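You operate a simulated robot arm through the tools that you are given. There is no shell and no other tool. Be economical: measure what you need, move in short steps, check, and stop when the job is done.

The job below is to be done with a simulated two-armed robot. You get a single attempt, and the scene is never put back.

Task
Wipe up the spill on the front shelf with the grey rag there and put it back.

It is judged by the outcome, as a careful person would: the job done as asked, and still so three seconds after it is handed in. It fails if anything else is knocked over, pushed out of place, dropped, spilled or broken.

Robot
Two 7-joint arms with two-finger grippers on one trunk, on a base that drives. Base frame: it is fixed to the floor where the robot stands at the start and does not move with it; the origin is under the middle of the robot, x ahead of it, y to its left, z up; the surface under the hand at the start is at about z = 62. Readings come in cm, rad, newtons and seconds.
The left shoulder is at the start at [6, 12.3, 94.5], the right one opposite. With the tool pointing down near the work surface each hand reaches from about 10 to 76 cm from the robot's upright axis, wherever it stands, measured 20 degrees to its own side. Payload 1.47 kg a hand.
The tool frame of a hand sits at the grasp point between the pads (the TCP): z along the fingers, y along the line on which they close. The tips reach 1.6 cm beyond it. Largest opening 8.7 cm; the body of the gripper starts 5.5 cm behind the TCP.
Orientation is told as [roll, pitch, yaw] about the base's x, y, z axes, in that order, counted from this pose: with the fingers straight down and closing along the base's y, the tool's x points along the base's -x, its y along +y and its z along -z.

Tools
- The arms move only by the tool play_rows. It takes "left_commands", "right_commands" or both (then of equal length, played together; a hand with none holds still); each is a list of rows, each a list of 2 entries, a list of its own where there are three numbers: the shift along the tool's x, y, z in cm, then the turn, a rotation vector about the tool's x, y, z in rad. In form: [[[dx, dy, dz], [ax, ay, az]], ...]. A call has 1 to 12 rows; each row shifts and turns the commanded pose from where the row before left it, along the tool's axes as they then stand. "left_jaw" and "right_jaw" are, for a hand that has rows, the finger opening in cm, from 0 to 8.7, set as the call begins (left out, the last holds). Rows are played at 5 a second. More than 5 cm and 0.15 rad between two rows, or a gripper value outside its range, and nothing of the call is played. A pose out of reach is approached as far as the arm can. The call stops where the force on the tool passes 40 N (or 10 N more than at its start, if that is more) or the arm is blocked; 0.2 s more then pass. Each finger travels about 15.3 cm/s and halts on what it meets, pressing with about 28 N; the grip force reading is that of the motor and also rises with nothing between the fingers. The clock runs only during rows and for 0.2 s after the last one: add rows that do not move to give the fingers time. It gives the time, the measured TCP pose, the force on the tool (base axes), the opening and the grip force at its end, in the units of the frame above (readings bear some noise), with the torque about the TCP (base axes, N m) and any sound that the robot's microphone picked up.
- Cameras (640 x 400 px; columns grow to the right, rows downward): "scene" is now at [7.41, -1.11, 148.23]; the picture's right is [-0.16, -0.99, 0.00], its down [-0.87, 0.14, -0.47] and it looks along [0.47, -0.08, -0.88] (base axes); focal length 281 px, centre (320, 200). "left" rides on the left gripper at [7.3, -1.2, -9] in its tool frame; the picture's right is [0.16, 0.99, 0.00], its down [-0.72, 0.12, -0.68] and it looks along [-0.67, 0.11, 0.73] (tool axes); focal length 247 px, centre (320, 200). "right" rides on the right gripper at [7.3, 1.2, -9] in its tool frame; the picture's right is [-0.16, 0.99, 0.00], its down [-0.72, -0.12, -0.68] and it looks along [-0.67, -0.11, 0.73] (tool axes); focal length 247 px, centre (320, 200). There is no depth. A picture from a camera that has moved, and an enlarged one, comes with that camera's place and axes in the base frame and with its lens.
- snapshot(camera): a new picture of that camera. No time passes.
- raise_lower(by): slides the trunk up (or, below 0, down) by that many cm; the arms and the scene camera ride with it, the base frame stays. It gives what a move gives, with no picture.
- drive_base(legs): drives the robot by 1 to 6 legs, each [ahead, left, turn to the left] in cm, cm and rad, along the robot's own axes; the way and the turn of a leg run together, so that a leg with both is an arc; at most 150 cm and 3.142 rad a leg. The arms and the cameras ride along, it lands a little off, and it stops where it bumps. It gives what a move gives.
- turn_head(pan, tilt): turns the head with the scene camera to pan (to the left, within 2.094 rad either way) and tilt (down, from -0.506 to 1.204), counted from straight ahead of the robot. It gives what a move gives.
- enlarge(camera, box): a new picture of the part [left, top, right, bottom] of that camera's present view, enlarged. No time passes.
- hand_in(): hands the job in; it is judged then, once.

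Work in short steps. Places have to be worked out from the pictures, the camera data and where the tool is seen: move nearer, look again, correct. Check each grasp and each placing, and mend what went wrong. You have 120 turns and 100 pictures in all, those below and enlarged ones among them. Open the grippers and draw the arms clear of the work before you hand the job in, unless the task says otherwise; then end with one line.

The tools are called after "Emit:" as name(argument=value, ...) on one line, values as JSON. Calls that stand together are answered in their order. play_rows: Moves the arms, as the interface text tells. Its arguments: {"type":"object","properties":{"left_commands":{"type":"array"},"left_jaw":{"type":"number"},"right_commands":{"type":"array"},"right_jaw":{"type":"number"}},"required":[]} The other tools are called the same way: raise_lower (by) slides the trunk up or down; drive_base (legs) drives the base; turn_head (pan, tilt) turns the head that bears the scene camera; snapshot (camera) takes a picture; enlarge (camera, box) takes an enlarged picture of a part of a camera's view; hand_in () hands the job in.

At the start:

```text
time_s: 0.0
left_ee_pos: [46.1, 6.91, 88.48]
left_tool_rot: [0.0, -0.002, 0.001]
left_force: [0.3, -0.7, 0.3]
left_moment: [0.01, -0.02, 0.04]
left_opening: 8.7
left_finger_force: 0.0
right_ee_pos: [53.83, -36.71, 90.91]
right_tool_rot: [0.001, -0.001, 0.001]
right_force: [-0.2, 0.4, -0.2]
right_moment: [-0.01, -0.05, 0.02]
right_opening: 8.67
right_finger_force: 0.1
trunk travel left (down, up): [-10.0, 13.0]
robot x, y, heading: [-0.45, -0.19, -0.005]
head pan, tilt: [-0.164, 1.079]
```

scene: 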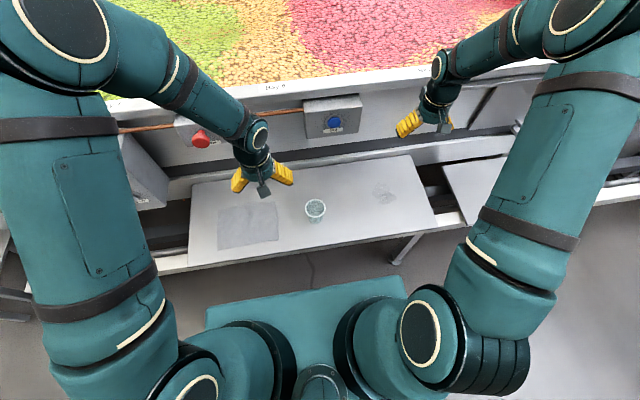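
right: 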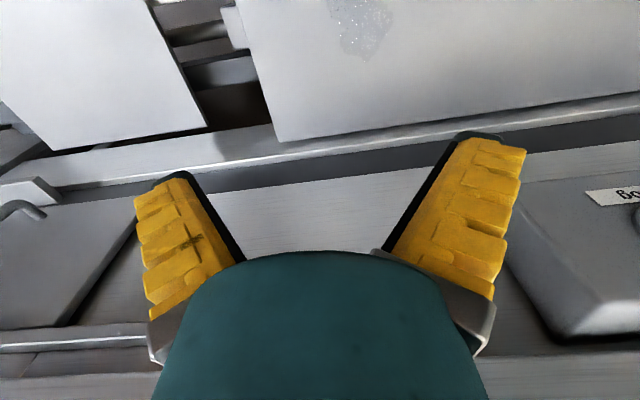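
left: 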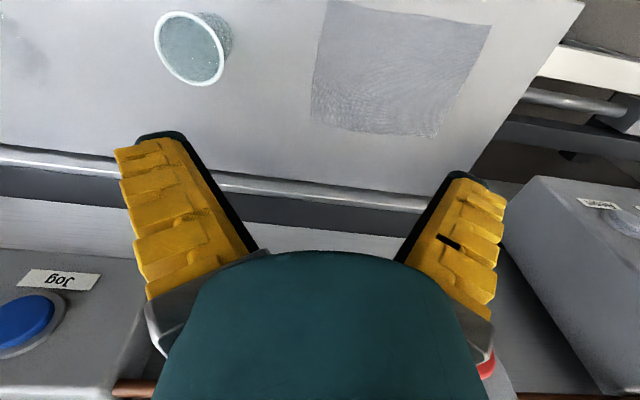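

The grey rag lies at the left of the front shelf, a cup stands in the middle, and a faint spill shows on the right. I'll enlarge the view to place them more exactly.

Emit:
enlarge(camera="scene", box=[180, 130, 440, 290])

Emit:
snapshot(camera="left")

```text
2.46 times, centred on (310, 210) of scene
camera zoom: at [7.41, -1.11, 148.23], right [-0.16, -0.99, 0.0], down [-0.87, 0.14, -0.47], along [0.47, -0.08, -0.88], focal length 691 px, centre (345, 175)
```

zoom: 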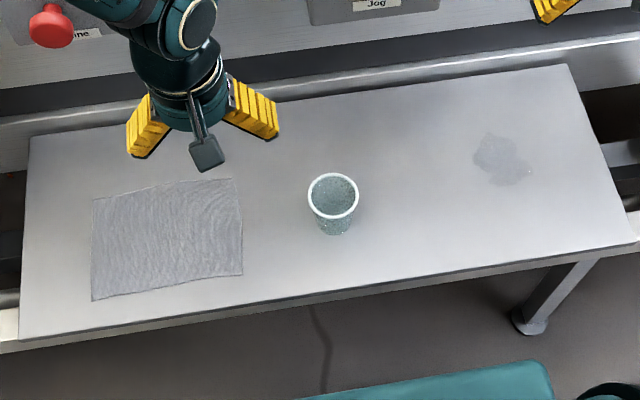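

```text
95 pictures are left
camera left: at [38.77, 5.7, 97.48], right [-0.16, 0.99, 0.0], down [0.72, 0.12, 0.68], along [0.67, 0.11, -0.73], focal length 247 px, centre (320, 200)
```

left: 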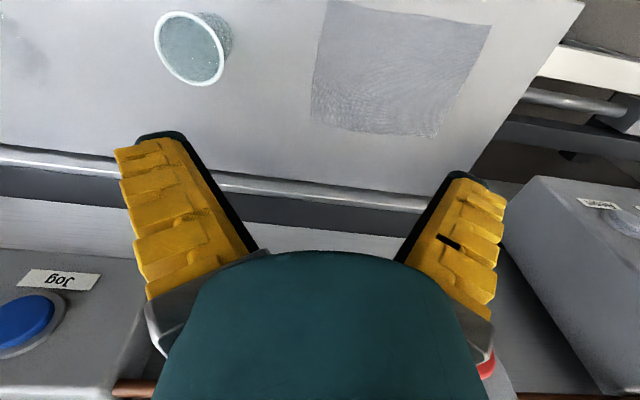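

The rag spans about x 40.5–55, y 7–26, the cup stands at about (45, -6.5), and the spill is at about (52, -32), all at z≈62. Before moving I'll raise the head to see what stands around the arms.

Emit:
turn_head(pan=0.5, tilt=0.7)

Emit:
snapshot(camera="scene")

Emit:
turn_head(pan=-0.5, tilt=0.7)

Emit:
snapshot(camera="scene")

```text
time_s: 1.0
left_ee_pos: [45.93, 6.87, 88.38]
left_tool_rot: [0.0, -0.002, -0.002]
left_force: [-0.2, -0.4, 0.1]
left_moment: [-0.03, 0.04, 0.0]
left_opening: 8.7
left_finger_force: 0.1
right_ee_pos: [53.85, -36.77, 90.99]
right_tool_rot: [0.0, 0.0, 0.002]
right_force: [0.4, -0.3, -0.1]
right_moment: [0.0, -0.02, 0.02]
right_opening: 8.72
right_finger_force: 0.0
trunk travel left (down, up): [-10.0, 13.0]
robot x, y, heading: [-0.16, 0.22, 0.003]
head pan, tilt: [0.499, 0.7]
```

```text
94 pictures are left
camera scene: at [8.5, 4.01, 151.08], right [0.48, -0.88, 0.0], down [-0.57, -0.31, -0.76], along [0.67, 0.37, -0.64], focal length 281 px, centre (320, 200)
```

scene: 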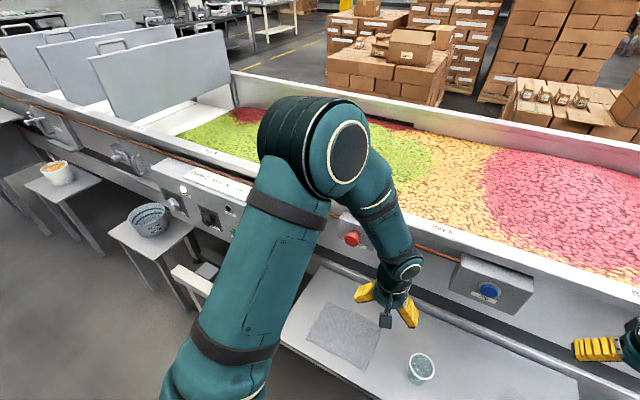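

```text
time_s: 2.3
left_ee_pos: [46.09, 6.78, 88.41]
left_tool_rot: [0.0, 0.0, 0.0]
left_force: [-0.9, -0.1, 0.2]
left_moment: [0.01, -0.01, 0.02]
left_opening: 8.69
left_finger_force: 0.1
right_ee_pos: [53.77, -36.69, 91.02]
right_tool_rot: [0.0, 0.002, 0.001]
right_force: [-0.4, 0.5, -1.0]
right_moment: [0.01, 0.0, 0.03]
right_opening: 8.71
right_finger_force: 0.1
trunk travel left (down, up): [-10.0, 13.0]
robot x, y, heading: [-0.14, -0.02, -0.002]
head pan, tilt: [-0.499, 0.7]
```

```text
93 pictures are left
camera scene: at [8.5, -4.11, 151.09], right [-0.48, -0.88, 0.0], down [-0.57, 0.31, -0.76], along [0.67, -0.37, -0.64], focal length 281 px, centre (320, 200)
```

scene: 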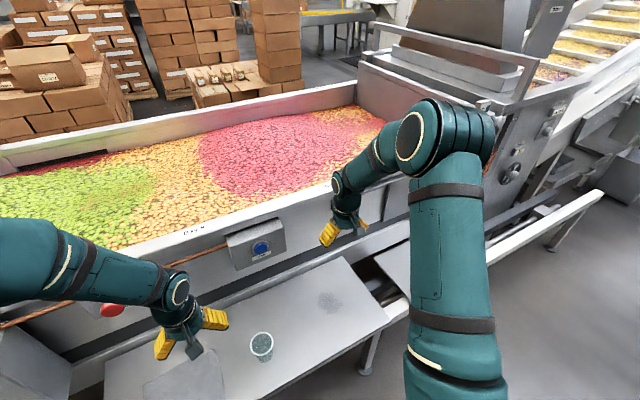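

The space is clear behind and left of the left hand, and the boxes with buttons are beyond x≈65. I'll use the right hand for the rag, so first I draw the left hand back and out.

Emit:
play_rows(left_commands=[[[2.25, 3.5, -0.5], [0, 0, 0]], [[2.25, 3.5, -0.5], [0, 0, 0]], [[2.25, 3.5, -0.5], [0, 0, 0]], [[2.25, 3.5, -0.5], [0, 0, 0]], [[2.25, 3.5, -0.5], [0, 0, 0]], [[2.25, 3.5, -0.5], [0, 0, 0]], [[2.25, 3.5, -0.5], [0, 0, 0]], [[2.25, 3.5, -0.5], [0, 0, 0]], [[0, 0, 0], [0, 0, 0]]])

Emit:
turn_head(pan=0.0, tilt=0.95)

Emit:
snapshot(camera="scene")

```text
time_s: 4.3
left_ee_pos: [28.13, 34.92, 92.51]
left_tool_rot: [0.001, 0.0, 0.0]
left_force: [0.8, 0.1, -0.2]
left_moment: [0.0, 0.02, -0.01]
left_opening: 8.68
left_finger_force: 0.0
right_ee_pos: [53.88, -36.67, 90.85]
right_tool_rot: [-0.001, 0.0, -0.001]
right_force: [-0.4, -0.3, -0.3]
right_moment: [0.01, 0.02, -0.05]
right_opening: 8.68
right_finger_force: 0.1
trunk travel left (down, up): [-10.0, 13.0]
robot x, y, heading: [-0.01, 0.05, 0.002]
head pan, tilt: [-0.499, 0.7]
```

```text
time_s: 5.2
left_ee_pos: [28.14, 34.88, 92.39]
left_tool_rot: [0.0, -0.001, 0.0]
left_force: [-0.1, 0.2, 0.5]
left_moment: [0.01, 0.01, 0.03]
left_opening: 8.69
left_finger_force: 0.1
right_ee_pos: [53.75, -36.57, 90.94]
right_tool_rot: [0.0, -0.001, 0.0]
right_force: [0.1, -0.6, 0.5]
right_moment: [-0.03, 0.01, -0.04]
right_opening: 8.73
right_finger_force: 0.0
trunk travel left (down, up): [-10.0, 13.0]
robot x, y, heading: [-0.12, 0.02, -0.004]
head pan, tilt: [0.0, 0.949]
```

```text
92 pictures are left
camera scene: at [8.31, -0.05, 149.11], right [0.0, -1.0, 0.0], down [-0.81, 0.0, -0.58], along [0.58, 0.0, -0.81], focal length 281 px, centre (320, 200)
```

scene: 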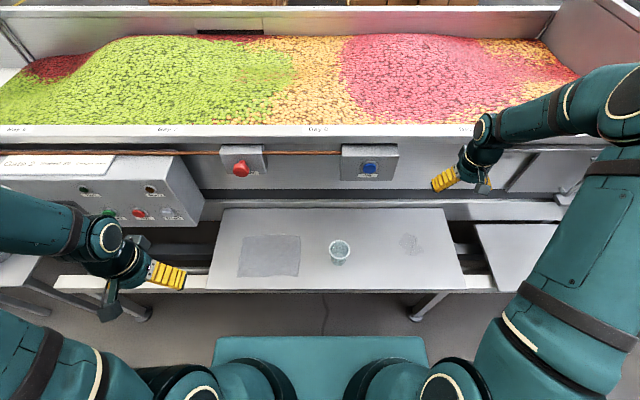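

Clear now. I take the right hand across at z≈90, well above the cup, to a place above the rag's centre.

Emit:
play_rows(right_commands=[[[0.6, 4.45, 0], [0, 0, 0]], [[0.6, 4.45, 0], [0, 0, 0]], [[0.6, 4.45, 0], [0, 0, 0]], [[0.6, 4.45, 0], [0, 0, 0]], [[0.6, 4.45, 0], [0, 0, 0]], [[0.6, 4.45, 0], [0, 0, 0]], [[0.5, 4.45, 0], [0, 0, 0]], [[0.5, 4.45, 0], [0, 0, 0]], [[0.5, 4.45, 0], [0, 0, 0]], [[0.5, 4.45, 0], [0, 0, 0]], [[0.5, 4.45, 0], [0, 0, 0]], [[0.5, 4.25, 0], [0, 0, 0]]])

Emit:
snapshot(camera="scene")

Emit:
snapshot(camera="right")

```text
time_s: 7.8
left_ee_pos: [28.24, 34.96, 92.48]
left_tool_rot: [-0.001, 0.0, 0.0]
left_force: [1.6, 0.7, -0.6]
left_moment: [-0.01, 0.0, 0.04]
left_opening: 8.69
left_finger_force: 0.1
right_ee_pos: [47.17, 16.73, 90.93]
right_tool_rot: [-0.002, -0.001, 0.001]
right_force: [0.2, 0.1, 0.1]
right_moment: [0.02, -0.02, -0.01]
right_opening: 8.73
right_finger_force: 0.0
trunk travel left (down, up): [-10.0, 13.0]
robot x, y, heading: [-0.1, 0.12, -0.0]
head pan, tilt: [0.0, 0.949]
```

```text
91 pictures are left
camera scene: at [8.3, 0.04, 149.11], right [0.0, -1.0, 0.0], down [-0.81, 0.0, -0.58], along [0.58, 0.0, -0.81], focal length 281 px, centre (320, 200)
```

scene: 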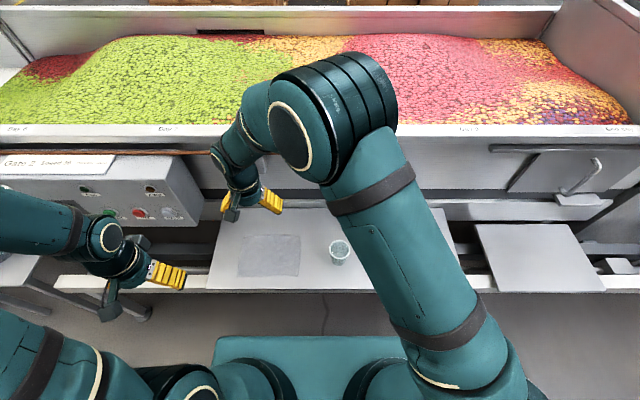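

```text
90 pictures are left
camera right: at [39.91, 17.76, 99.8], right [0.16, 0.99, 0.0], down [0.72, -0.12, 0.68], along [0.67, -0.11, -0.73], focal length 247 px, centre (320, 200)
```

right: 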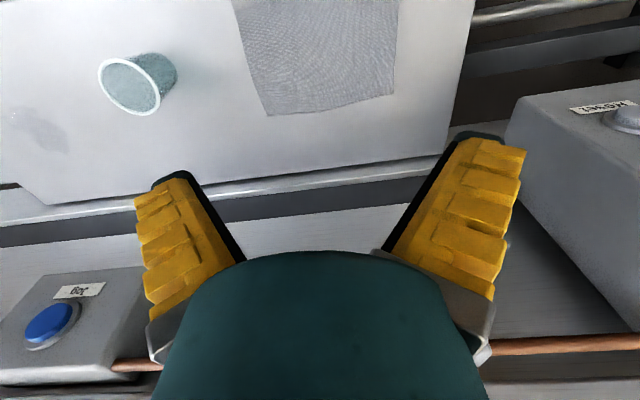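

The hand is over the rag's centre. I lower it to z≈67 and look.

Emit:
play_rows(right_commands=[[[0, 0, 4], [0, 0, 0]], [[0, 0, 4], [0, 0, 0]], [[0, 0, 4], [0, 0, 0]], [[0, 0, 4], [0, 0, 0]], [[0, 0, 4], [0, 0, 0]], [[0, 0, 4], [0, 0, 0]]], right_jaw=7.0)

Emit:
snapshot(camera="scene")

Emit:
snapshot(camera="right")

```text
time_s: 9.2
left_ee_pos: [28.06, 34.89, 92.42]
left_tool_rot: [0.002, 0.001, 0.0]
left_force: [0.3, 0.5, -0.7]
left_moment: [0.01, 0.01, 0.02]
left_opening: 8.66
left_finger_force: 0.0
right_ee_pos: [47.13, 16.63, 66.83]
right_tool_rot: [0.0, -0.001, 0.0]
right_force: [-0.2, -0.2, 0.2]
right_moment: [0.01, -0.04, 0.01]
right_opening: 7.35
right_finger_force: 3.0
trunk travel left (down, up): [-10.0, 13.0]
robot x, y, heading: [-0.04, 0.17, -0.001]
head pan, tilt: [0.0, 0.949]
```

```text
89 pictures are left
camera scene: at [8.35, -0.03, 149.11], right [0.0, -1.0, 0.0], down [-0.81, 0.0, -0.58], along [0.58, 0.0, -0.81], focal length 281 px, centre (320, 200)
```

scene: 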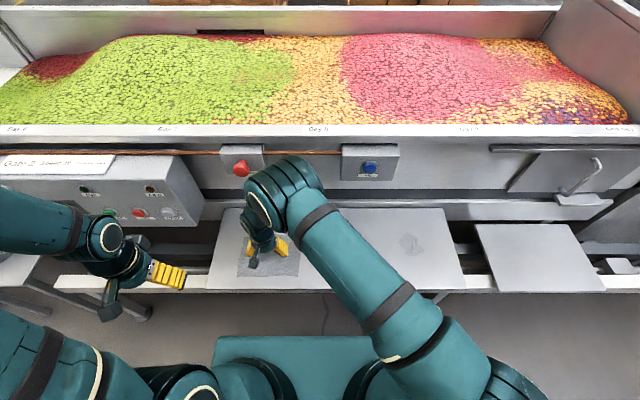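

```text
88 pictures are left
camera right: at [39.79, 17.75, 75.73], right [0.16, 0.99, 0.0], down [0.72, -0.12, 0.68], along [0.67, -0.11, -0.73], focal length 247 px, centre (320, 200)
```

right: 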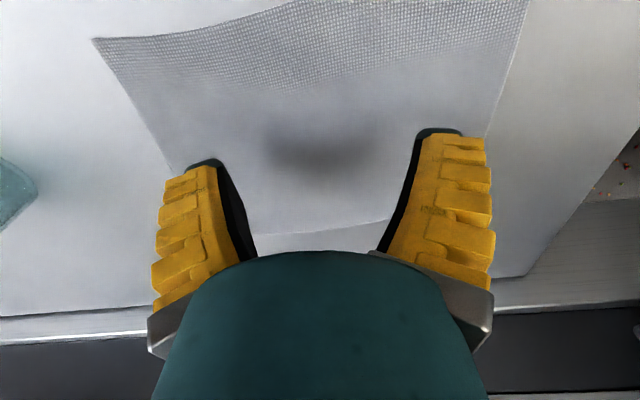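

The fingers straddle the rag's middle. I lower further to near contact, watching the force.

Emit:
play_rows(right_commands=[[[0, 0, 1.5], [0, 0, 0]], [[0, 0, 1.0], [0, 0, 0]], [[0, 0, 0.4], [0, 0, 0]]], right_jaw=6.0)

Emit:
snapshot(camera="right")

```text
time_s: 10.0
left_ee_pos: [28.18, 34.92, 92.42]
left_tool_rot: [0.001, 0.0, -0.001]
left_force: [0.8, 0.5, 0.5]
left_moment: [0.01, 0.01, 0.04]
left_opening: 8.71
left_finger_force: 0.0
right_ee_pos: [47.05, 16.49, 64.06]
right_tool_rot: [0.001, -0.001, 0.001]
right_force: [0.0, 1.6, 0.1]
right_moment: [0.03, -0.01, -0.04]
right_opening: 6.46
right_finger_force: 3.2
trunk travel left (down, up): [-10.0, 13.0]
robot x, y, heading: [-0.12, 0.41, 0.003]
head pan, tilt: [0.0, 0.949]
```

```text
87 pictures are left
camera right: at [39.83, 17.54, 72.93], right [0.16, 0.99, 0.0], down [0.72, -0.12, 0.68], along [0.67, -0.11, -0.73], focal length 247 px, centre (320, 200)
```

right: 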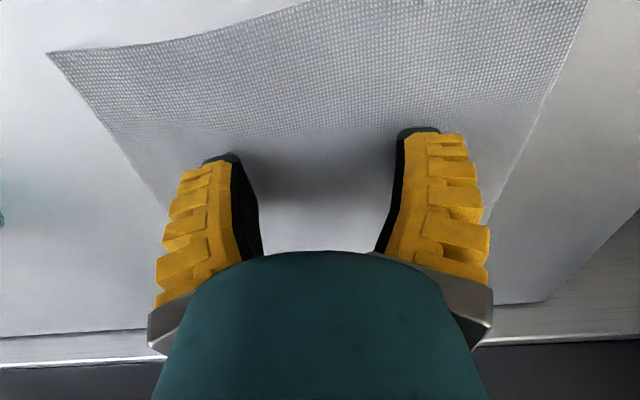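

Still no contact at z≈64.1. I step down in 0.2 cm rows until force shows.

Emit:
play_rows(right_commands=[[[0, 0, 0.2], [0, 0, 0]], [[0, 0, 0.2], [0, 0, 0]], [[0, 0, 0.0], [0, 0, 0]]])

```text
time_s: 10.8
left_ee_pos: [28.06, 34.78, 92.49]
left_tool_rot: [0.0, 0.001, -0.001]
left_force: [-0.1, -0.2, 0.0]
left_moment: [0.01, 0.01, -0.01]
left_opening: 8.71
left_finger_force: 0.0
right_ee_pos: [47.16, 16.54, 63.59]
right_tool_rot: [0.0, 0.0, 0.0]
right_force: [-0.3, -0.2, -0.6]
right_moment: [0.0, 0.02, 0.01]
right_opening: 6.48
right_finger_force: 2.8
trunk travel left (down, up): [-10.0, 13.0]
robot x, y, heading: [-0.01, -0.09, 0.002]
head pan, tilt: [0.0, 0.949]
```

No contact yet; another 0.4 cm in small steps.

Emit:
play_rows(right_commands=[[[0, 0, 0.15], [0, 0, 0]], [[0, 0, 0.15], [0, 0, 0]], [[0, 0, 0.1], [0, 0, 0]]])

```text
time_s: 11.6
left_ee_pos: [28.0, 34.8, 92.57]
left_tool_rot: [-0.001, -0.002, -0.001]
left_force: [-0.1, 0.2, 0.9]
left_moment: [0.02, -0.01, 0.04]
left_opening: 8.69
left_finger_force: 0.0
right_ee_pos: [47.22, 16.49, 63.41]
right_tool_rot: [0.002, -0.003, 0.001]
right_force: [-0.4, 2.1, 17.9]
right_moment: [-0.21, 0.01, 0.0]
right_opening: 6.23
right_finger_force: 3.5
trunk travel left (down, up): [-10.0, 13.0]
robot x, y, heading: [0.01, -0.07, -0.003]
head pan, tilt: [0.0, 0.949]
```

Contact at z≈63.45 with 18 N, so the tips press on the rag. Now I close the fingers to gather a fold.

Emit:
play_rows(right_commands=[[[0, 0, 0], [0, 0, 0]], [[0, 0, 0], [0, 0, 0]], [[0, 0, 0], [0, 0, 0]], [[0, 0, 0], [0, 0, 0]], [[0, 0, 0], [0, 0, 0]]], right_jaw=0)

Emit:
snapshot(camera="right")

```text
time_s: 12.8
left_ee_pos: [28.01, 34.8, 92.43]
left_tool_rot: [0.001, -0.002, 0.001]
left_force: [-0.6, -0.4, 0.4]
left_moment: [0.05, -0.02, 0.0]
left_opening: 8.7
left_finger_force: 0.1
right_ee_pos: [47.0, 16.46, 63.46]
right_tool_rot: [0.003, -0.004, 0.0]
right_force: [-0.1, 1.7, 30.5]
right_moment: [-0.02, 0.03, -0.03]
right_opening: 0.24
right_finger_force: 28.2
trunk travel left (down, up): [-10.0, 13.0]
robot x, y, heading: [-0.44, 0.13, -0.0]
head pan, tilt: [0.0, 0.949]
```

```text
86 pictures are left
camera right: at [39.75, 17.57, 72.27], right [0.16, 0.99, 0.0], down [0.72, -0.12, 0.68], along [0.67, -0.11, -0.73], focal length 247 px, centre (320, 200)
```

right: 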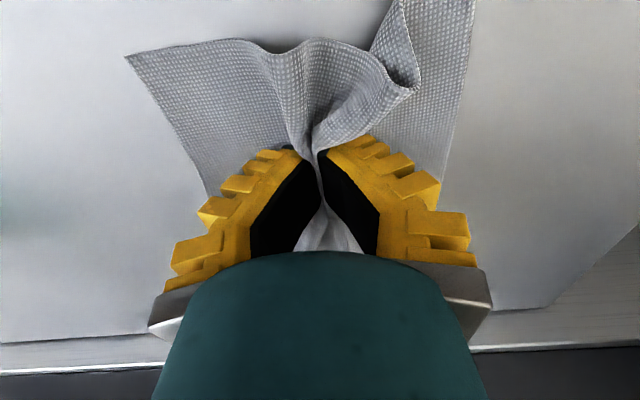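

The cloth has gathered between the fingers (opening 0.24). I lift to z≈88 and check that it's held.

Emit:
play_rows(right_commands=[[[0, 0, -1], [0, 0, 0]], [[0, 0, -2], [0, 0, 0]], [[0, 0, -3], [0, 0, 0]], [[0, 0, -4], [0, 0, 0]], [[0, 0, -4], [0, 0, 0]], [[0, 0, -4], [0, 0, 0]], [[0, 0, -4], [0, 0, 0]], [[0, 0, -4], [0, 0, 0]], [[0, 0, 0], [0, 0, 0]]])

Emit:
snapshot(camera="right")

Emit:
snapshot(camera="scene")

```text
time_s: 14.8
left_ee_pos: [28.11, 34.9, 92.35]
left_tool_rot: [0.0, 0.001, 0.0]
left_force: [0.1, 0.2, -0.1]
left_moment: [0.01, -0.04, -0.02]
left_opening: 8.71
left_finger_force: 0.1
right_ee_pos: [47.03, 16.55, 89.32]
right_tool_rot: [0.0, 0.001, 0.001]
right_force: [-0.1, 0.2, 0.8]
right_moment: [0.04, 0.0, -0.01]
right_opening: 0.0
right_finger_force: 27.6
trunk travel left (down, up): [-10.0, 13.0]
robot x, y, heading: [0.12, 0.16, -0.005]
head pan, tilt: [0.0, 0.949]
```

```text
85 pictures are left
camera right: at [39.72, 17.59, 98.12], right [0.16, 0.99, 0.0], down [0.72, -0.12, 0.68], along [0.67, -0.11, -0.73], focal length 247 px, centre (320, 200)
```

right: 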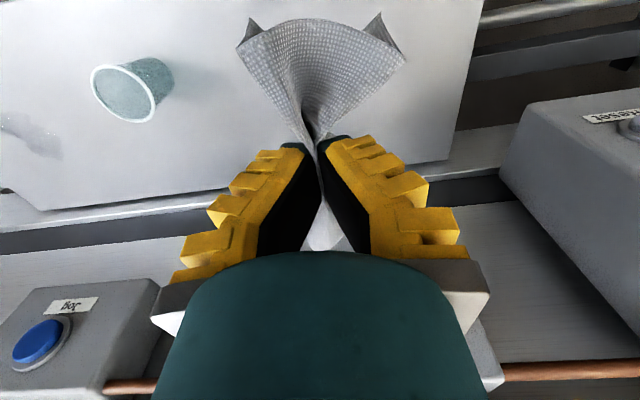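

```text
84 pictures are left
camera scene: at [8.35, -0.02, 149.1], right [0.0, -1.0, 0.0], down [-0.81, 0.0, -0.58], along [0.58, 0.0, -0.81], focal length 281 px, centre (320, 200)
```

scene: 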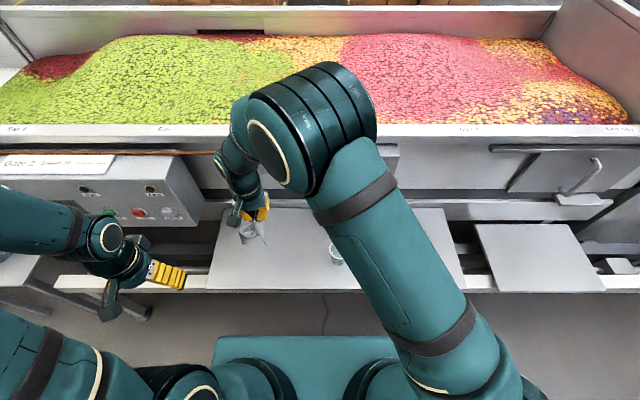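

The rag is held securely. I carry it to the spill at z≈91, passing behind the cup.

Emit:
play_rows(right_commands=[[[-2, -4, -0.7], [0, 0, 0]], [[-2, -4, -0.7], [0, 0, 0]], [[-2, -4, -0.7], [0, 0, 0]], [[-2, -4, 0], [0, 0, 0]], [[0, -4, 0], [0, 0, 0]], [[0, -4, 0], [0, 0, 0]], [[0, -4, 0], [0, 0, 0]], [[0, -4, 0], [0, 0, 0]], [[0, -4, 0], [0, 0, 0]], [[0.9, -4, 0], [0, 0, 0]], [[0.9, -4, 0], [0, 0, 0]], [[0.9, -4, 0], [0, 0, 0]]])

Emit:
snapshot(camera="right")

Emit:
snapshot(camera="scene")

```text
time_s: 17.4
left_ee_pos: [28.19, 34.88, 92.46]
left_tool_rot: [-0.002, -0.003, 0.001]
left_force: [-0.4, 0.2, -1.2]
left_moment: [0.04, -0.01, 0.02]
left_opening: 8.7
left_finger_force: 0.1
right_ee_pos: [52.6, -31.48, 91.52]
right_tool_rot: [0.002, 0.0, 0.003]
right_force: [0.7, -0.9, -0.3]
right_moment: [-0.01, 0.04, 0.0]
right_opening: 0.0
right_finger_force: 27.3
trunk travel left (down, up): [-10.0, 13.0]
robot x, y, heading: [0.11, -0.19, -0.003]
head pan, tilt: [0.0, 0.949]
```

```text
83 pictures are left
camera right: at [45.24, -30.55, 100.44], right [0.16, 0.99, 0.0], down [0.72, -0.12, 0.68], along [0.67, -0.11, -0.73], focal length 247 px, centre (320, 200)
```

right: 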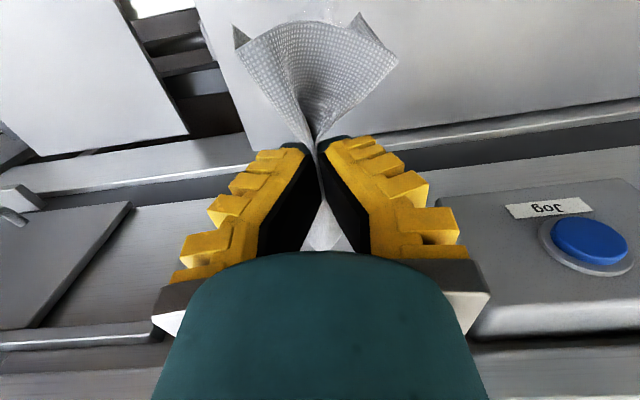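

```text
82 pictures are left
camera scene: at [8.28, -0.15, 149.11], right [0.0, -1.0, 0.0], down [-0.81, 0.0, -0.58], along [0.58, 0.0, -0.81], focal length 281 px, centre (320, 200)
```

scene: 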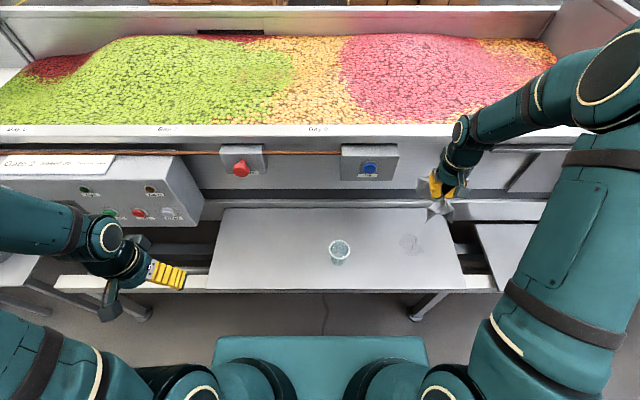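

The spill is at about (52.5, -31.3), right below the rag. I lower towards the shelf and check the contact force.

Emit:
play_rows(right_commands=[[[0, 0, 4], [0, 0, 0]], [[0, 0, 4], [0, 0, 0]], [[0, 0, 4], [0, 0, 0]], [[0, 0, 4], [0, 0, 0]], [[0, 0, 4], [0, 0, 0]], [[0, 0, 4], [0, 0, 0]], [[0, 0, 2], [0, 0, 0]], [[0, 0, 1], [0, 0, 0]], [[0, 0, 0], [0, 0, 0]]])

Emit:
snapshot(camera="right")

Emit:
snapshot(camera="scene")

```text
time_s: 19.4
left_ee_pos: [28.14, 34.84, 92.45]
left_tool_rot: [0.001, 0.001, 0.001]
left_force: [0.5, 0.1, -0.6]
left_moment: [-0.01, 0.0, 0.02]
left_opening: 8.68
left_finger_force: 0.0
right_ee_pos: [52.43, -31.53, 64.44]
right_tool_rot: [0.001, -0.001, 0.001]
right_force: [-1.1, -0.9, 0.9]
right_moment: [-0.02, -0.02, 0.0]
right_opening: 0.0
right_finger_force: 29.3
trunk travel left (down, up): [-10.0, 13.0]
robot x, y, heading: [0.1, 0.04, -0.0]
head pan, tilt: [0.0, 0.949]
```

```text
81 pictures are left
camera right: at [45.11, -30.46, 73.18], right [0.16, 0.99, 0.0], down [0.72, -0.12, 0.68], along [0.67, -0.11, -0.73], focal length 247 px, centre (320, 200)
```

right: 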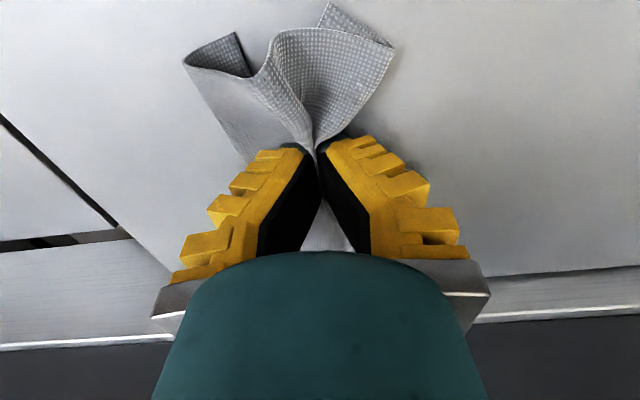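

```text
80 pictures are left
camera scene: at [8.3, -0.05, 149.11], right [0.0, -1.0, 0.0], down [-0.81, 0.0, -0.58], along [0.58, 0.0, -0.81], focal length 281 px, centre (320, 200)
```

scene: 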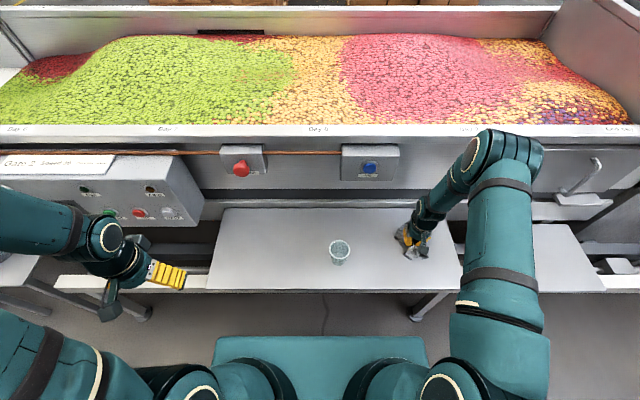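

The rag is on the spill. I press lightly and begin short wiping strokes left and right.

Emit:
play_rows(right_commands=[[[0, 0, 0.4], [0, 0, 0]], [[0, 0, 0.3], [0, 0, 0]], [[0, 0, 0.2], [0, 0, 0]], [[0, 0, 0], [0, 0, 0]]])

```text
time_s: 20.4
left_ee_pos: [28.09, 34.86, 92.49]
left_tool_rot: [0.0, -0.002, -0.001]
left_force: [0.1, -0.6, -0.2]
left_moment: [0.02, 0.02, 0.0]
left_opening: 8.71
left_finger_force: 0.0
right_ee_pos: [52.54, -31.42, 63.56]
right_tool_rot: [0.0, -0.004, 0.0]
right_force: [-0.7, -2.4, 20.4]
right_moment: [-0.13, 0.08, -0.01]
right_opening: 0.0
right_finger_force: 28.3
trunk travel left (down, up): [-10.0, 13.0]
robot x, y, heading: [0.49, 0.02, -0.002]
head pan, tilt: [0.0, 0.949]
```

Contact at 20 N. Now wiping strokes along y at this x lane, in 2.5 cm steps.

Emit:
play_rows(right_commands=[[[0, 2.5, -0.05], [0, 0, 0]], [[0, 2.5, 0], [0, 0, 0]], [[0, -2.5, 0], [0, 0, 0]], [[0, -2.5, 0], [0, 0, 0]], [[0, -2.5, 0], [0, 0, 0]], [[0, -2.5, 0], [0, 0, 0]], [[1.5, 2.5, 0], [0, 0, 0]], [[1.5, 2.5, 0], [0, 0, 0]], [[0, 2.5, 0], [0, 0, 0]], [[0, 2.5, 0], [0, 0, 0]]])

Emit:
snapshot(camera="right")

Emit:
enlarge(camera="scene", box=[320, 180, 480, 300])

```text
time_s: 22.6
left_ee_pos: [28.04, 34.86, 92.46]
left_tool_rot: [0.0, -0.003, 0.0]
left_force: [0.0, -0.6, 0.4]
left_moment: [0.01, 0.01, 0.01]
left_opening: 8.72
left_finger_force: 0.1
right_ee_pos: [49.72, -26.26, 63.59]
right_tool_rot: [0.0, 0.0, 0.001]
right_force: [-0.3, -7.6, 27.9]
right_moment: [-0.14, 0.09, 0.01]
right_opening: 0.0
right_finger_force: 27.5
trunk travel left (down, up): [-10.0, 13.0]
robot x, y, heading: [0.45, -0.36, 0.005]
head pan, tilt: [0.0, 0.949]
```

```text
79 pictures are left
camera right: at [42.28, -25.26, 72.47], right [0.16, 0.99, 0.0], down [0.72, -0.12, 0.68], along [0.67, -0.11, -0.73], focal length 247 px, centre (320, 200)
```

right: 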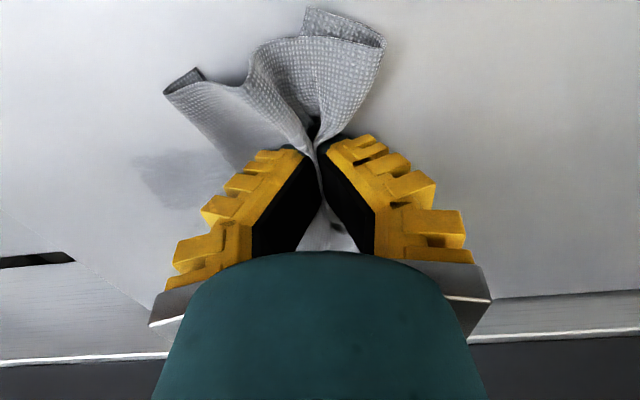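

```text
3.33 times, centred on (400, 240) of scene
camera zoom: at [8.13, 0.04, 149.13], right [0.0, -1.0, 0.0], down [-0.81, 0.0, -0.58], along [0.58, 0.0, -0.81], focal length 935 px, centre (53, 67)
```

zoom: 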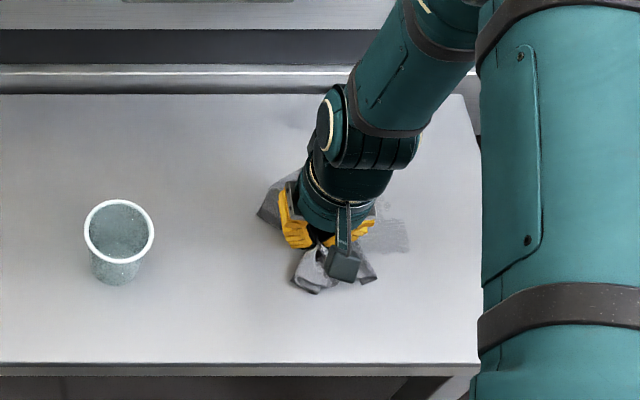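

Some spill is left around (49–52, -34), to the hand's right. I wipe over it with several more strokes.

Emit:
play_rows(right_commands=[[[0, -3, 0], [0, 0, 0]], [[0, -3, 0], [0, 0, 0]], [[0, -3, 0], [0, 0, 0]], [[0, -2.5, 0], [0, 0, 0]], [[-1.5, 0, 0], [0, 0, 0]], [[0, 3, 0], [0, 0, 0]], [[0, 3, 0], [0, 0, 0]], [[0, 3, 0], [0, 0, 0]], [[-3, 0, 0], [0, 0, 0]], [[0, -3, 0], [0, 0, 0]], [[0, -3, 0], [0, 0, 0]], [[0, -3, 0], [0, 0, 0]]])

Emit:
snapshot(camera="right")

Emit:
enlarge(camera="scene", box=[320, 180, 480, 300])

```text
time_s: 25.2
left_ee_pos: [28.02, 34.86, 92.43]
left_tool_rot: [0.0, -0.003, 0.001]
left_force: [0.2, -0.4, -0.3]
left_moment: [0.02, 0.0, -0.01]
left_opening: 8.7
left_finger_force: 0.0
right_ee_pos: [53.92, -38.22, 63.69]
right_tool_rot: [-0.001, -0.002, 0.0]
right_force: [0.2, 3.5, 12.4]
right_moment: [0.02, 0.0, -0.05]
right_opening: 0.0
right_finger_force: 28.4
trunk travel left (down, up): [-10.0, 13.0]
robot x, y, heading: [-0.17, 0.09, 0.002]
head pan, tilt: [0.0, 0.949]
```

```text
77 pictures are left
camera right: at [46.6, -37.16, 72.56], right [0.16, 0.99, 0.0], down [0.72, -0.12, 0.68], along [0.67, -0.11, -0.73], focal length 247 px, centre (320, 200)
```

right: 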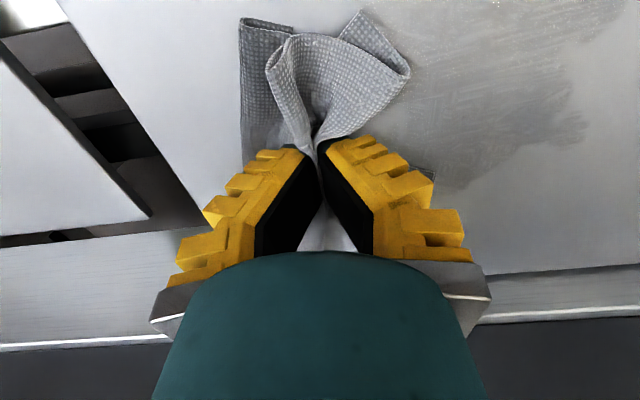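

```text
3.33 times, centred on (400, 240) of scene
camera zoom: at [8.19, -0.02, 149.12], right [0.0, -1.0, 0.0], down [-0.81, 0.0, -0.58], along [0.58, 0.0, -0.81], focal length 935 px, centre (53, 67)
```

zoom: 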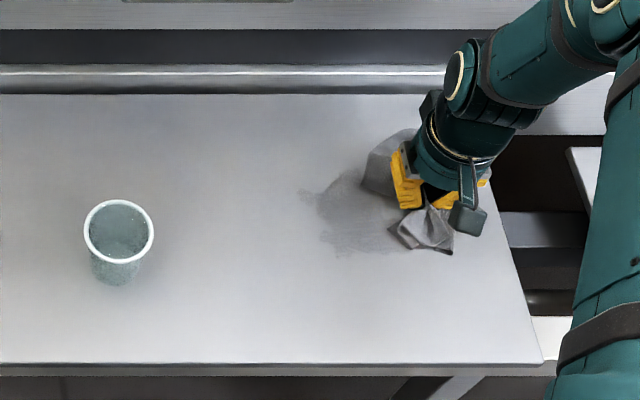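

The patch still shows streaky remains. I lift a little and move aside to see how the spill stands now.

Emit:
play_rows(right_commands=[[[0, 0, -4], [0, 0, 0]], [[0, 0, -4], [0, 0, 0]], [[0, 0, -4], [0, 0, 0]], [[4, 0, -4], [0, 0, 0]], [[4, 0, -2], [0, 0, 0]], [[0, 0, 0], [0, 0, 0]]])

Emit:
snapshot(camera="right")

Emit:
enlarge(camera="scene", box=[320, 180, 480, 300])

```text
refused: row 4 steps farther than a row can; nothing moved
```

```text
75 pictures are left
camera right: at [46.6, -37.16, 72.56], right [0.16, 0.99, 0.0], down [0.72, -0.12, 0.68], along [0.67, -0.11, -0.73], focal length 247 px, centre (320, 200)
```

right: 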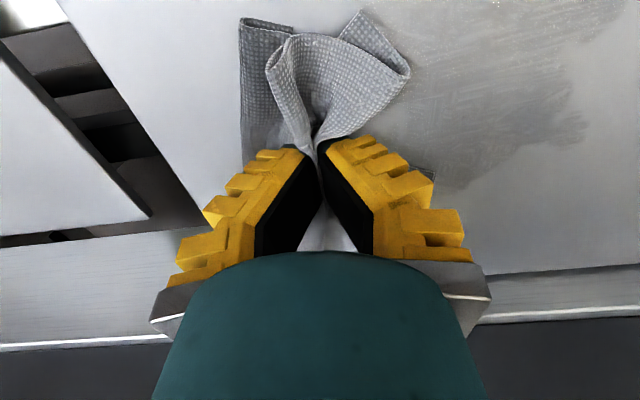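

```text
3.33 times, centred on (400, 240) of scene
camera zoom: at [8.19, -0.02, 149.12], right [0.0, -1.0, 0.0], down [-0.81, 0.0, -0.58], along [0.58, 0.0, -0.81], focal length 935 px, centre (53, 67)
```

zoom: 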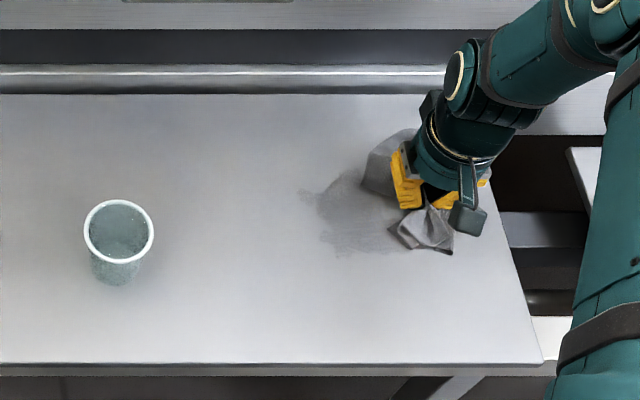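

A row was too long; I redo it with shorter rows.

Emit:
play_rows(right_commands=[[[0, 0, -4], [0, 0, 0]], [[0, 0, -4], [0, 0, 0]], [[0, 0, -4], [0, 0, 0]], [[0, -1, -4], [0, 0, 0]], [[3.5, 0, 0], [0, 0, 0]], [[3.5, 0, 0], [0, 0, 0]], [[3.5, 0, 0], [0, 0, 0]], [[0, 0, 0], [0, 0, 0]]])

Emit:
snapshot(camera="right")

Emit:
enlarge(camera="scene", box=[320, 180, 480, 300])

```text
time_s: 27.0
left_ee_pos: [28.19, 34.82, 92.49]
left_tool_rot: [0.0, 0.0, 0.0]
left_force: [-0.4, -1.0, 0.1]
left_moment: [-0.02, 0.03, 0.0]
left_opening: 8.69
left_finger_force: 0.0
right_ee_pos: [43.59, -38.98, 79.45]
right_tool_rot: [0.0, -0.001, 0.0]
right_force: [-0.6, -0.5, -0.2]
right_moment: [0.02, -0.02, 0.0]
right_opening: 0.04
right_finger_force: 27.8
trunk travel left (down, up): [-10.0, 13.0]
robot x, y, heading: [0.19, -0.0, 0.002]
head pan, tilt: [0.0, 0.949]
```

```text
73 pictures are left
camera right: at [36.32, -37.98, 88.37], right [0.16, 0.99, 0.0], down [0.72, -0.12, 0.68], along [0.67, -0.11, -0.73], focal length 247 px, centre (320, 200)
```

right: 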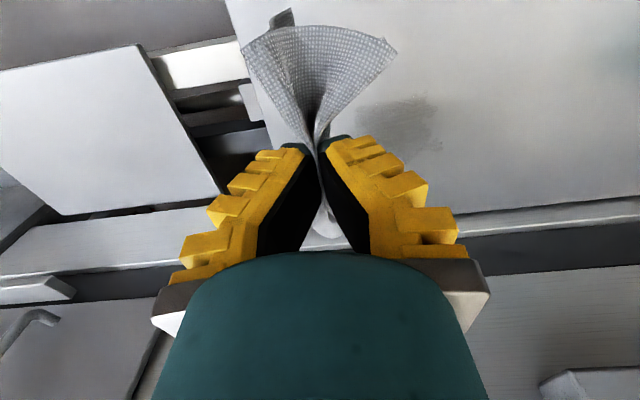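

```text
3.33 times, centred on (400, 240) of scene
camera zoom: at [8.35, -0.05, 149.11], right [0.0, -1.0, 0.0], down [-0.81, 0.0, -0.58], along [0.58, 0.0, -0.81], focal length 935 px, centre (53, 67)
```

zoom: 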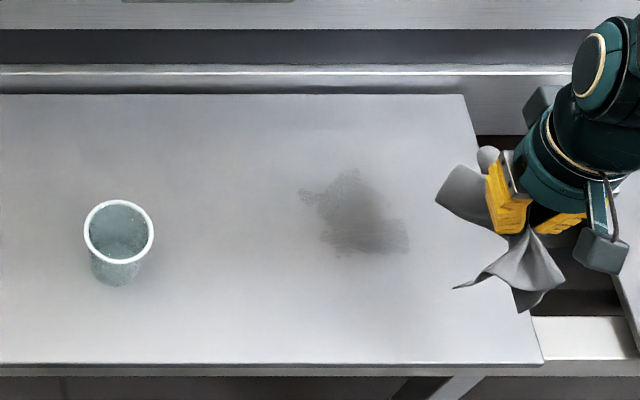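

The spill's footprint still shows. I enlarge it strongly to see whether wiping has been thinning it.

Emit:
enlarge(camera="scene", box=[385, 220, 433, 250])

Emit:
enlarge(camera="right", box=[340, 60, 480, 160])

```text
13.33 times, centred on (409, 235) of scene
camera zoom: at [8.35, -0.05, 149.11], right [0.0, -1.0, 0.0], down [-0.81, 0.0, -0.58], along [0.58, 0.0, -0.81], focal length 3742 px, centre (-867, -267)
```

zoom: 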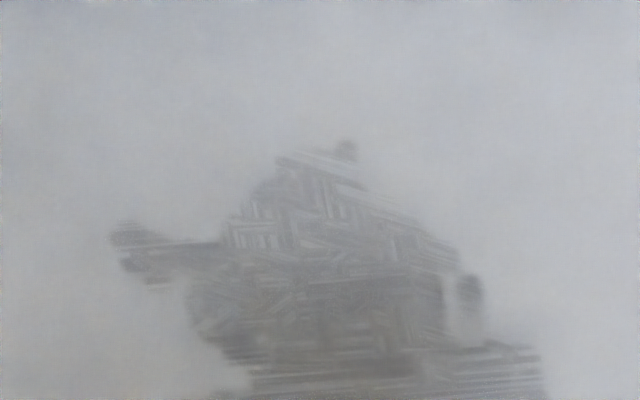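

```text
4.00 times, centred on (410, 110) of right
camera zoom: at [36.32, -37.98, 88.37], right [0.16, 0.99, 0.0], down [0.72, -0.12, 0.68], along [0.67, -0.11, -0.73], focal length 988 px, centre (-40, 560)
```

zoom: 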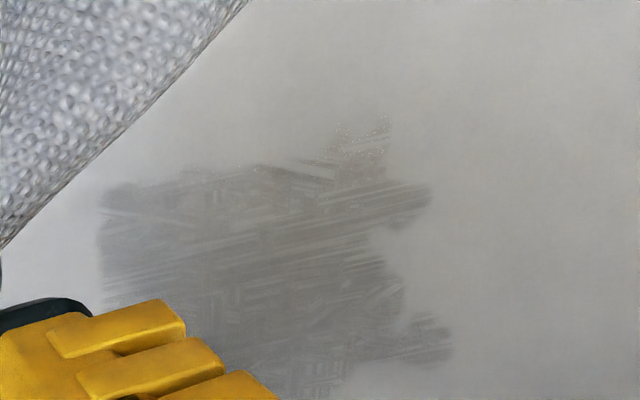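

The film is being thinned in streaks, so it needs more passes. I go back to the far edge (x≈57) and set the rag down again for systematic lanes.

Emit:
play_rows(right_commands=[[[-3.5, 0, 0], [0, 0, 0]], [[-3.5, 0, 0], [0, 0, 0]], [[-3.5, 0, 0], [0, 0, 0]], [[-3, 0, 2], [0, 0, 0]], [[0, 0.5, 4], [0, 0, 0]], [[0, 0.5, 4], [0, 0, 0]], [[0, 0, 4], [0, 0, 0]], [[0, 0, 1.5], [0, 0, 0]], [[0, 0, 0.35], [0, 0, 0]], [[0, 0, 0], [0, 0, 0]]])

```text
time_s: 29.2
left_ee_pos: [28.05, 34.89, 92.33]
left_tool_rot: [0.001, 0.0, 0.0]
left_force: [0.6, -0.5, 0.1]
left_moment: [-0.03, 0.04, -0.01]
left_opening: 8.71
left_finger_force: 0.1
right_ee_pos: [57.16, -37.75, 63.77]
right_tool_rot: [-0.002, -0.002, 0.0]
right_force: [-0.1, 0.7, 12.7]
right_moment: [-0.08, 0.08, 0.02]
right_opening: 0.01
right_finger_force: 28.0
trunk travel left (down, up): [-10.0, 13.0]
robot x, y, heading: [-0.6, -0.37, 0.003]
head pan, tilt: [0.0, 0.949]
```

Contact at 13 N. Now lanes along y over 13 cm, shifting 2 cm towards the robot each time.

Emit:
play_rows(right_commands=[[[0, 4.3, 0.1], [0, 0, 0]], [[0, 4.3, 0], [0, 0, 0]], [[0, 4.3, 0], [0, 0, 0]], [[2, 0, 0], [0, 0, 0]], [[0, -4.3, 0], [0, 0, 0]], [[0, -4.3, 0], [0, 0, 0]], [[0, -4.3, 0], [0, 0, 0]], [[2, 0, 0], [0, 0, 0]], [[0, 4.3, 0], [0, 0, 0]], [[0, 4.3, 0], [0, 0, 0]], [[0, 4.3, 0], [0, 0, 0]], [[2, 0, 0], [0, 0, 0]]])

Emit:
play_rows(right_commands=[[[0, -4.3, 0], [0, 0, 0]], [[0, -4.3, 0], [0, 0, 0]], [[0, -4.3, 0], [0, 0, 0]], [[2, 0, 0], [0, 0, 0]], [[0, 4.3, 0], [0, 0, 0]], [[0, 4.3, 0], [0, 0, 0]], [[0, 4.3, 0], [0, 0, 0]], [[2, 0, 0], [0, 0, 0]], [[0, -4.3, 0], [0, 0, 0]], [[0, -4.3, 0], [0, 0, 0]], [[0, -4.3, 0], [0, 0, 0]], [[0, 0, 0], [0, 0, 0]]])

Emit:
enlarge(camera="scene", box=[350, 200, 470, 275])

Emit:
snapshot(camera="right")

```text
time_s: 31.8
left_ee_pos: [28.03, 34.82, 92.52]
left_tool_rot: [0.001, -0.003, 0.001]
left_force: [-0.8, 0.1, -0.6]
left_moment: [0.0, 0.02, -0.04]
left_opening: 8.68
left_finger_force: 0.0
right_ee_pos: [51.27, -24.78, 63.61]
right_tool_rot: [0.0, -0.005, 0.0]
right_force: [6.3, 1.0, 21.4]
right_moment: [-0.03, -0.08, 0.0]
right_opening: 0.0
right_finger_force: 28.0
trunk travel left (down, up): [-10.0, 13.0]
robot x, y, heading: [0.06, 0.26, 0.001]
head pan, tilt: [0.0, 0.949]
```

```text
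time_s: 34.4
left_ee_pos: [27.92, 34.95, 92.42]
left_tool_rot: [-0.002, -0.001, 0.0]
left_force: [-0.4, -0.3, -0.7]
left_moment: [-0.01, -0.02, -0.01]
left_opening: 8.72
left_finger_force: 0.1
right_ee_pos: [47.22, -37.95, 63.67]
right_tool_rot: [-0.001, 0.001, 0.0]
right_force: [-3.5, 5.1, 23.6]
right_moment: [-0.04, 0.09, -0.01]
right_opening: 0.0
right_finger_force: 28.5
trunk travel left (down, up): [-10.0, 13.0]
robot x, y, heading: [-0.23, -0.05, 0.001]
head pan, tilt: [0.0, 0.949]
```

```text
5.33 times, centred on (410, 238) of scene
camera zoom: at [8.15, 0.13, 149.12], right [0.0, -1.0, 0.0], down [-0.81, 0.0, -0.58], along [0.58, 0.0, -0.81], focal length 1497 px, centre (-160, 0)
```

zoom: 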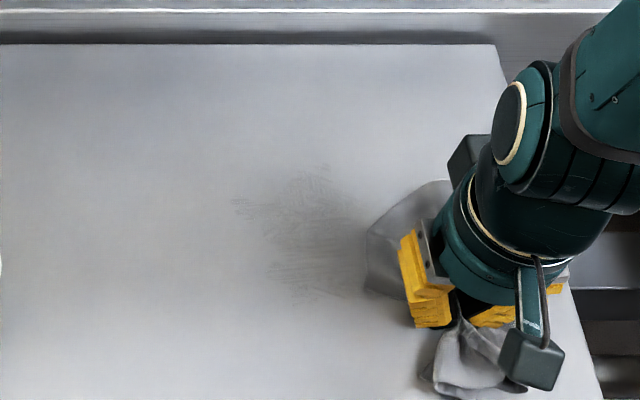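

```text
68 pictures are left
camera right: at [39.83, -36.92, 72.45], right [0.16, 0.99, 0.0], down [0.72, -0.11, 0.68], along [0.67, -0.11, -0.73], focal length 247 px, centre (320, 200)
```

right: 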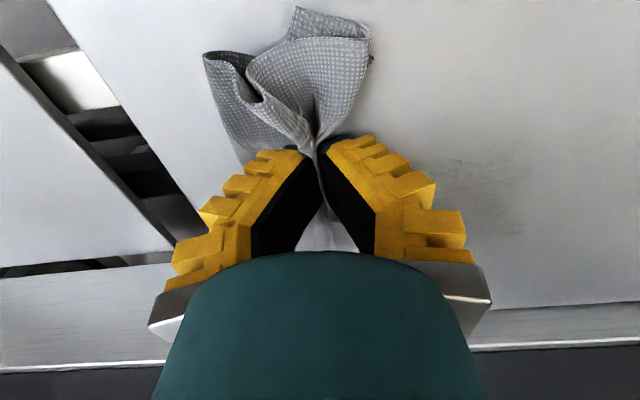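

Much of the film is gone and only a faint streaked area remains around (52, -31). Now I wipe crosswise, in strokes along x with y shifts of 1.4 cm.

Emit:
play_rows(right_commands=[[[0, 1.5, 0], [0, 0, 0]], [[-4, 0, 0], [0, 0, 0]], [[-4, 0, 0], [0, 0, 0]], [[-3, 0, 0], [0, 0, 0]], [[0, 1.4, 0], [0, 0, 0]], [[4, 0, 0], [0, 0, 0]], [[4, 0, 0], [0, 0, 0]], [[3, 0, 0], [0, 0, 0]], [[0, 1.4, 0], [0, 0, 0]], [[-4, 0, 0], [0, 0, 0]], [[-4, 0, 0], [0, 0, 0]], [[-3, 0, 0], [0, 0, 0]]])

Emit:
play_rows(right_commands=[[[0, 1.4, 0], [0, 0, 0]], [[4, 0, 0], [0, 0, 0]], [[4, 0, 0], [0, 0, 0]], [[3, 0, 0], [0, 0, 0]], [[0, 1.4, 0], [0, 0, 0]], [[-4, 0, 0], [0, 0, 0]], [[-4, 0, 0], [0, 0, 0]], [[-3, 0, 0], [0, 0, 0]], [[0, 1.4, 0], [0, 0, 0]], [[4, 0, 0], [0, 0, 0]], [[4, 0, 0], [0, 0, 0]], [[3, 0, 0], [0, 0, 0]]])

Emit:
play_rows(right_commands=[[[0, 1.4, 0], [0, 0, 0]], [[-4, 0, 0], [0, 0, 0]], [[-4, 0, 0], [0, 0, 0]], [[-3, 0, 0], [0, 0, 0]], [[0, 1.4, 0], [0, 0, 0]], [[4, 0, 0], [0, 0, 0]], [[4, 0, 0], [0, 0, 0]], [[3, 0, 0], [0, 0, 0]], [[0, 1.4, 0], [0, 0, 0]], [[-4, 0, 0], [0, 0, 0]], [[-4, 0, 0], [0, 0, 0]], [[-3, 0, 0], [0, 0, 0]]])

Emit:
enlarge(camera="scene", box=[350, 200, 470, 275])

Emit:
snapshot(camera="right")

```text
time_s: 35.2
left_ee_pos: [28.04, 34.9, 92.43]
left_tool_rot: [-0.002, 0.001, -0.001]
left_force: [0.0, -0.2, 0.2]
left_moment: [-0.03, -0.01, -0.02]
left_opening: 8.69
left_finger_force: 0.1
right_ee_pos: [54.27, -36.43, 63.54]
right_tool_rot: [-0.001, -0.003, 0.001]
right_force: [-2.5, 2.6, 22.5]
right_moment: [-0.05, 0.04, 0.01]
right_opening: 0.0
right_finger_force: 28.0
trunk travel left (down, up): [-10.0, 13.0]
robot x, y, heading: [-0.07, 0.23, -0.005]
head pan, tilt: [0.0, 0.949]
stopped in row 3 (right hand): the force on the tool passed its limit at 42 N (the readings are from after the stop); the commanded pose is now the measured one
```

```text
time_s: 36.5
left_ee_pos: [28.01, 34.88, 92.48]
left_tool_rot: [-0.003, 0.0, -0.002]
left_force: [0.0, 0.6, -0.4]
left_moment: [-0.03, 0.03, -0.03]
left_opening: 8.7
left_finger_force: 0.0
right_ee_pos: [43.3, -34.1, 63.59]
right_tool_rot: [-0.005, 0.005, -0.005]
right_force: [-5.0, 1.3, 24.2]
right_moment: [-0.03, 0.03, 0.02]
right_opening: 0.0
right_finger_force: 28.8
trunk travel left (down, up): [-10.0, 13.0]
robot x, y, heading: [-0.17, -0.24, -0.002]
head pan, tilt: [0.0, 0.949]
stopped in row 6 (right hand): the force on the tool passed its limit at 46 N (the readings are from after the stop); the commanded pose is now the measured one
```

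```text
time_s: 37.0
left_ee_pos: [28.08, 34.74, 92.47]
left_tool_rot: [-0.001, 0.002, -0.001]
left_force: [0.3, -0.5, -0.1]
left_moment: [0.03, 0.02, 0.01]
left_opening: 8.67
left_finger_force: 0.1
right_ee_pos: [44.02, -32.72, 63.59]
right_tool_rot: [-0.006, 0.009, -0.007]
right_force: [-3.0, 2.4, 26.0]
right_moment: [-0.04, 0.02, 0.0]
right_opening: 0.0
right_finger_force: 27.2
trunk travel left (down, up): [-10.0, 13.0]
robot x, y, heading: [-0.04, 0.08, -0.006]
head pan, tilt: [0.0, 0.949]
stopped in row 2 (right hand): the force on the tool passed its limit at 42 N (the readings are from after the stop); the commanded pose is now the measured one
```

```text
5.33 times, centred on (410, 238) of scene
camera zoom: at [8.16, 0.03, 149.12], right [0.0, -1.0, 0.0], down [-0.81, 0.0, -0.58], along [0.58, 0.0, -0.81], focal length 1497 px, centre (-160, 0)
```

zoom: 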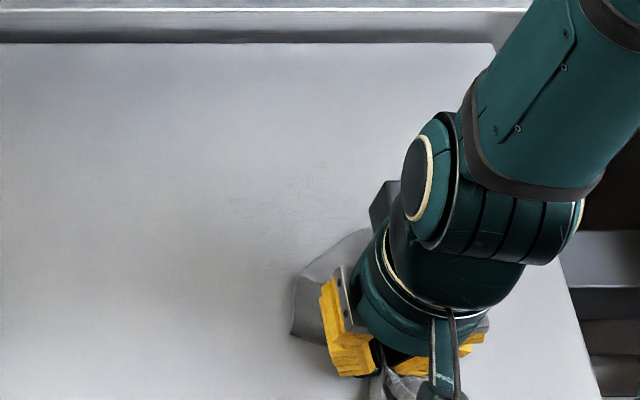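

```text
66 pictures are left
camera right: at [36.72, -31.64, 72.5], right [0.16, 0.99, -0.01], down [0.73, -0.12, 0.68], along [0.66, -0.12, -0.74], focal length 247 px, centre (320, 200)
```

right: 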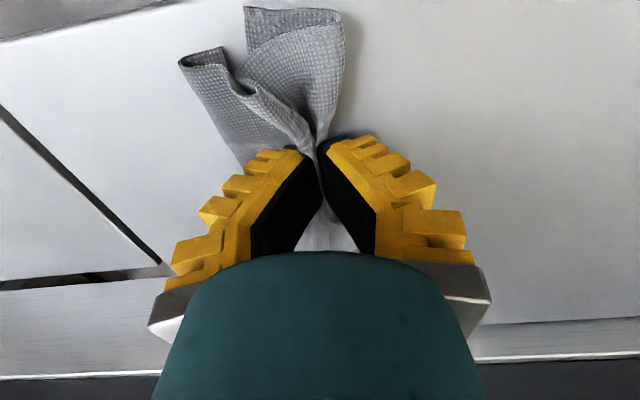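

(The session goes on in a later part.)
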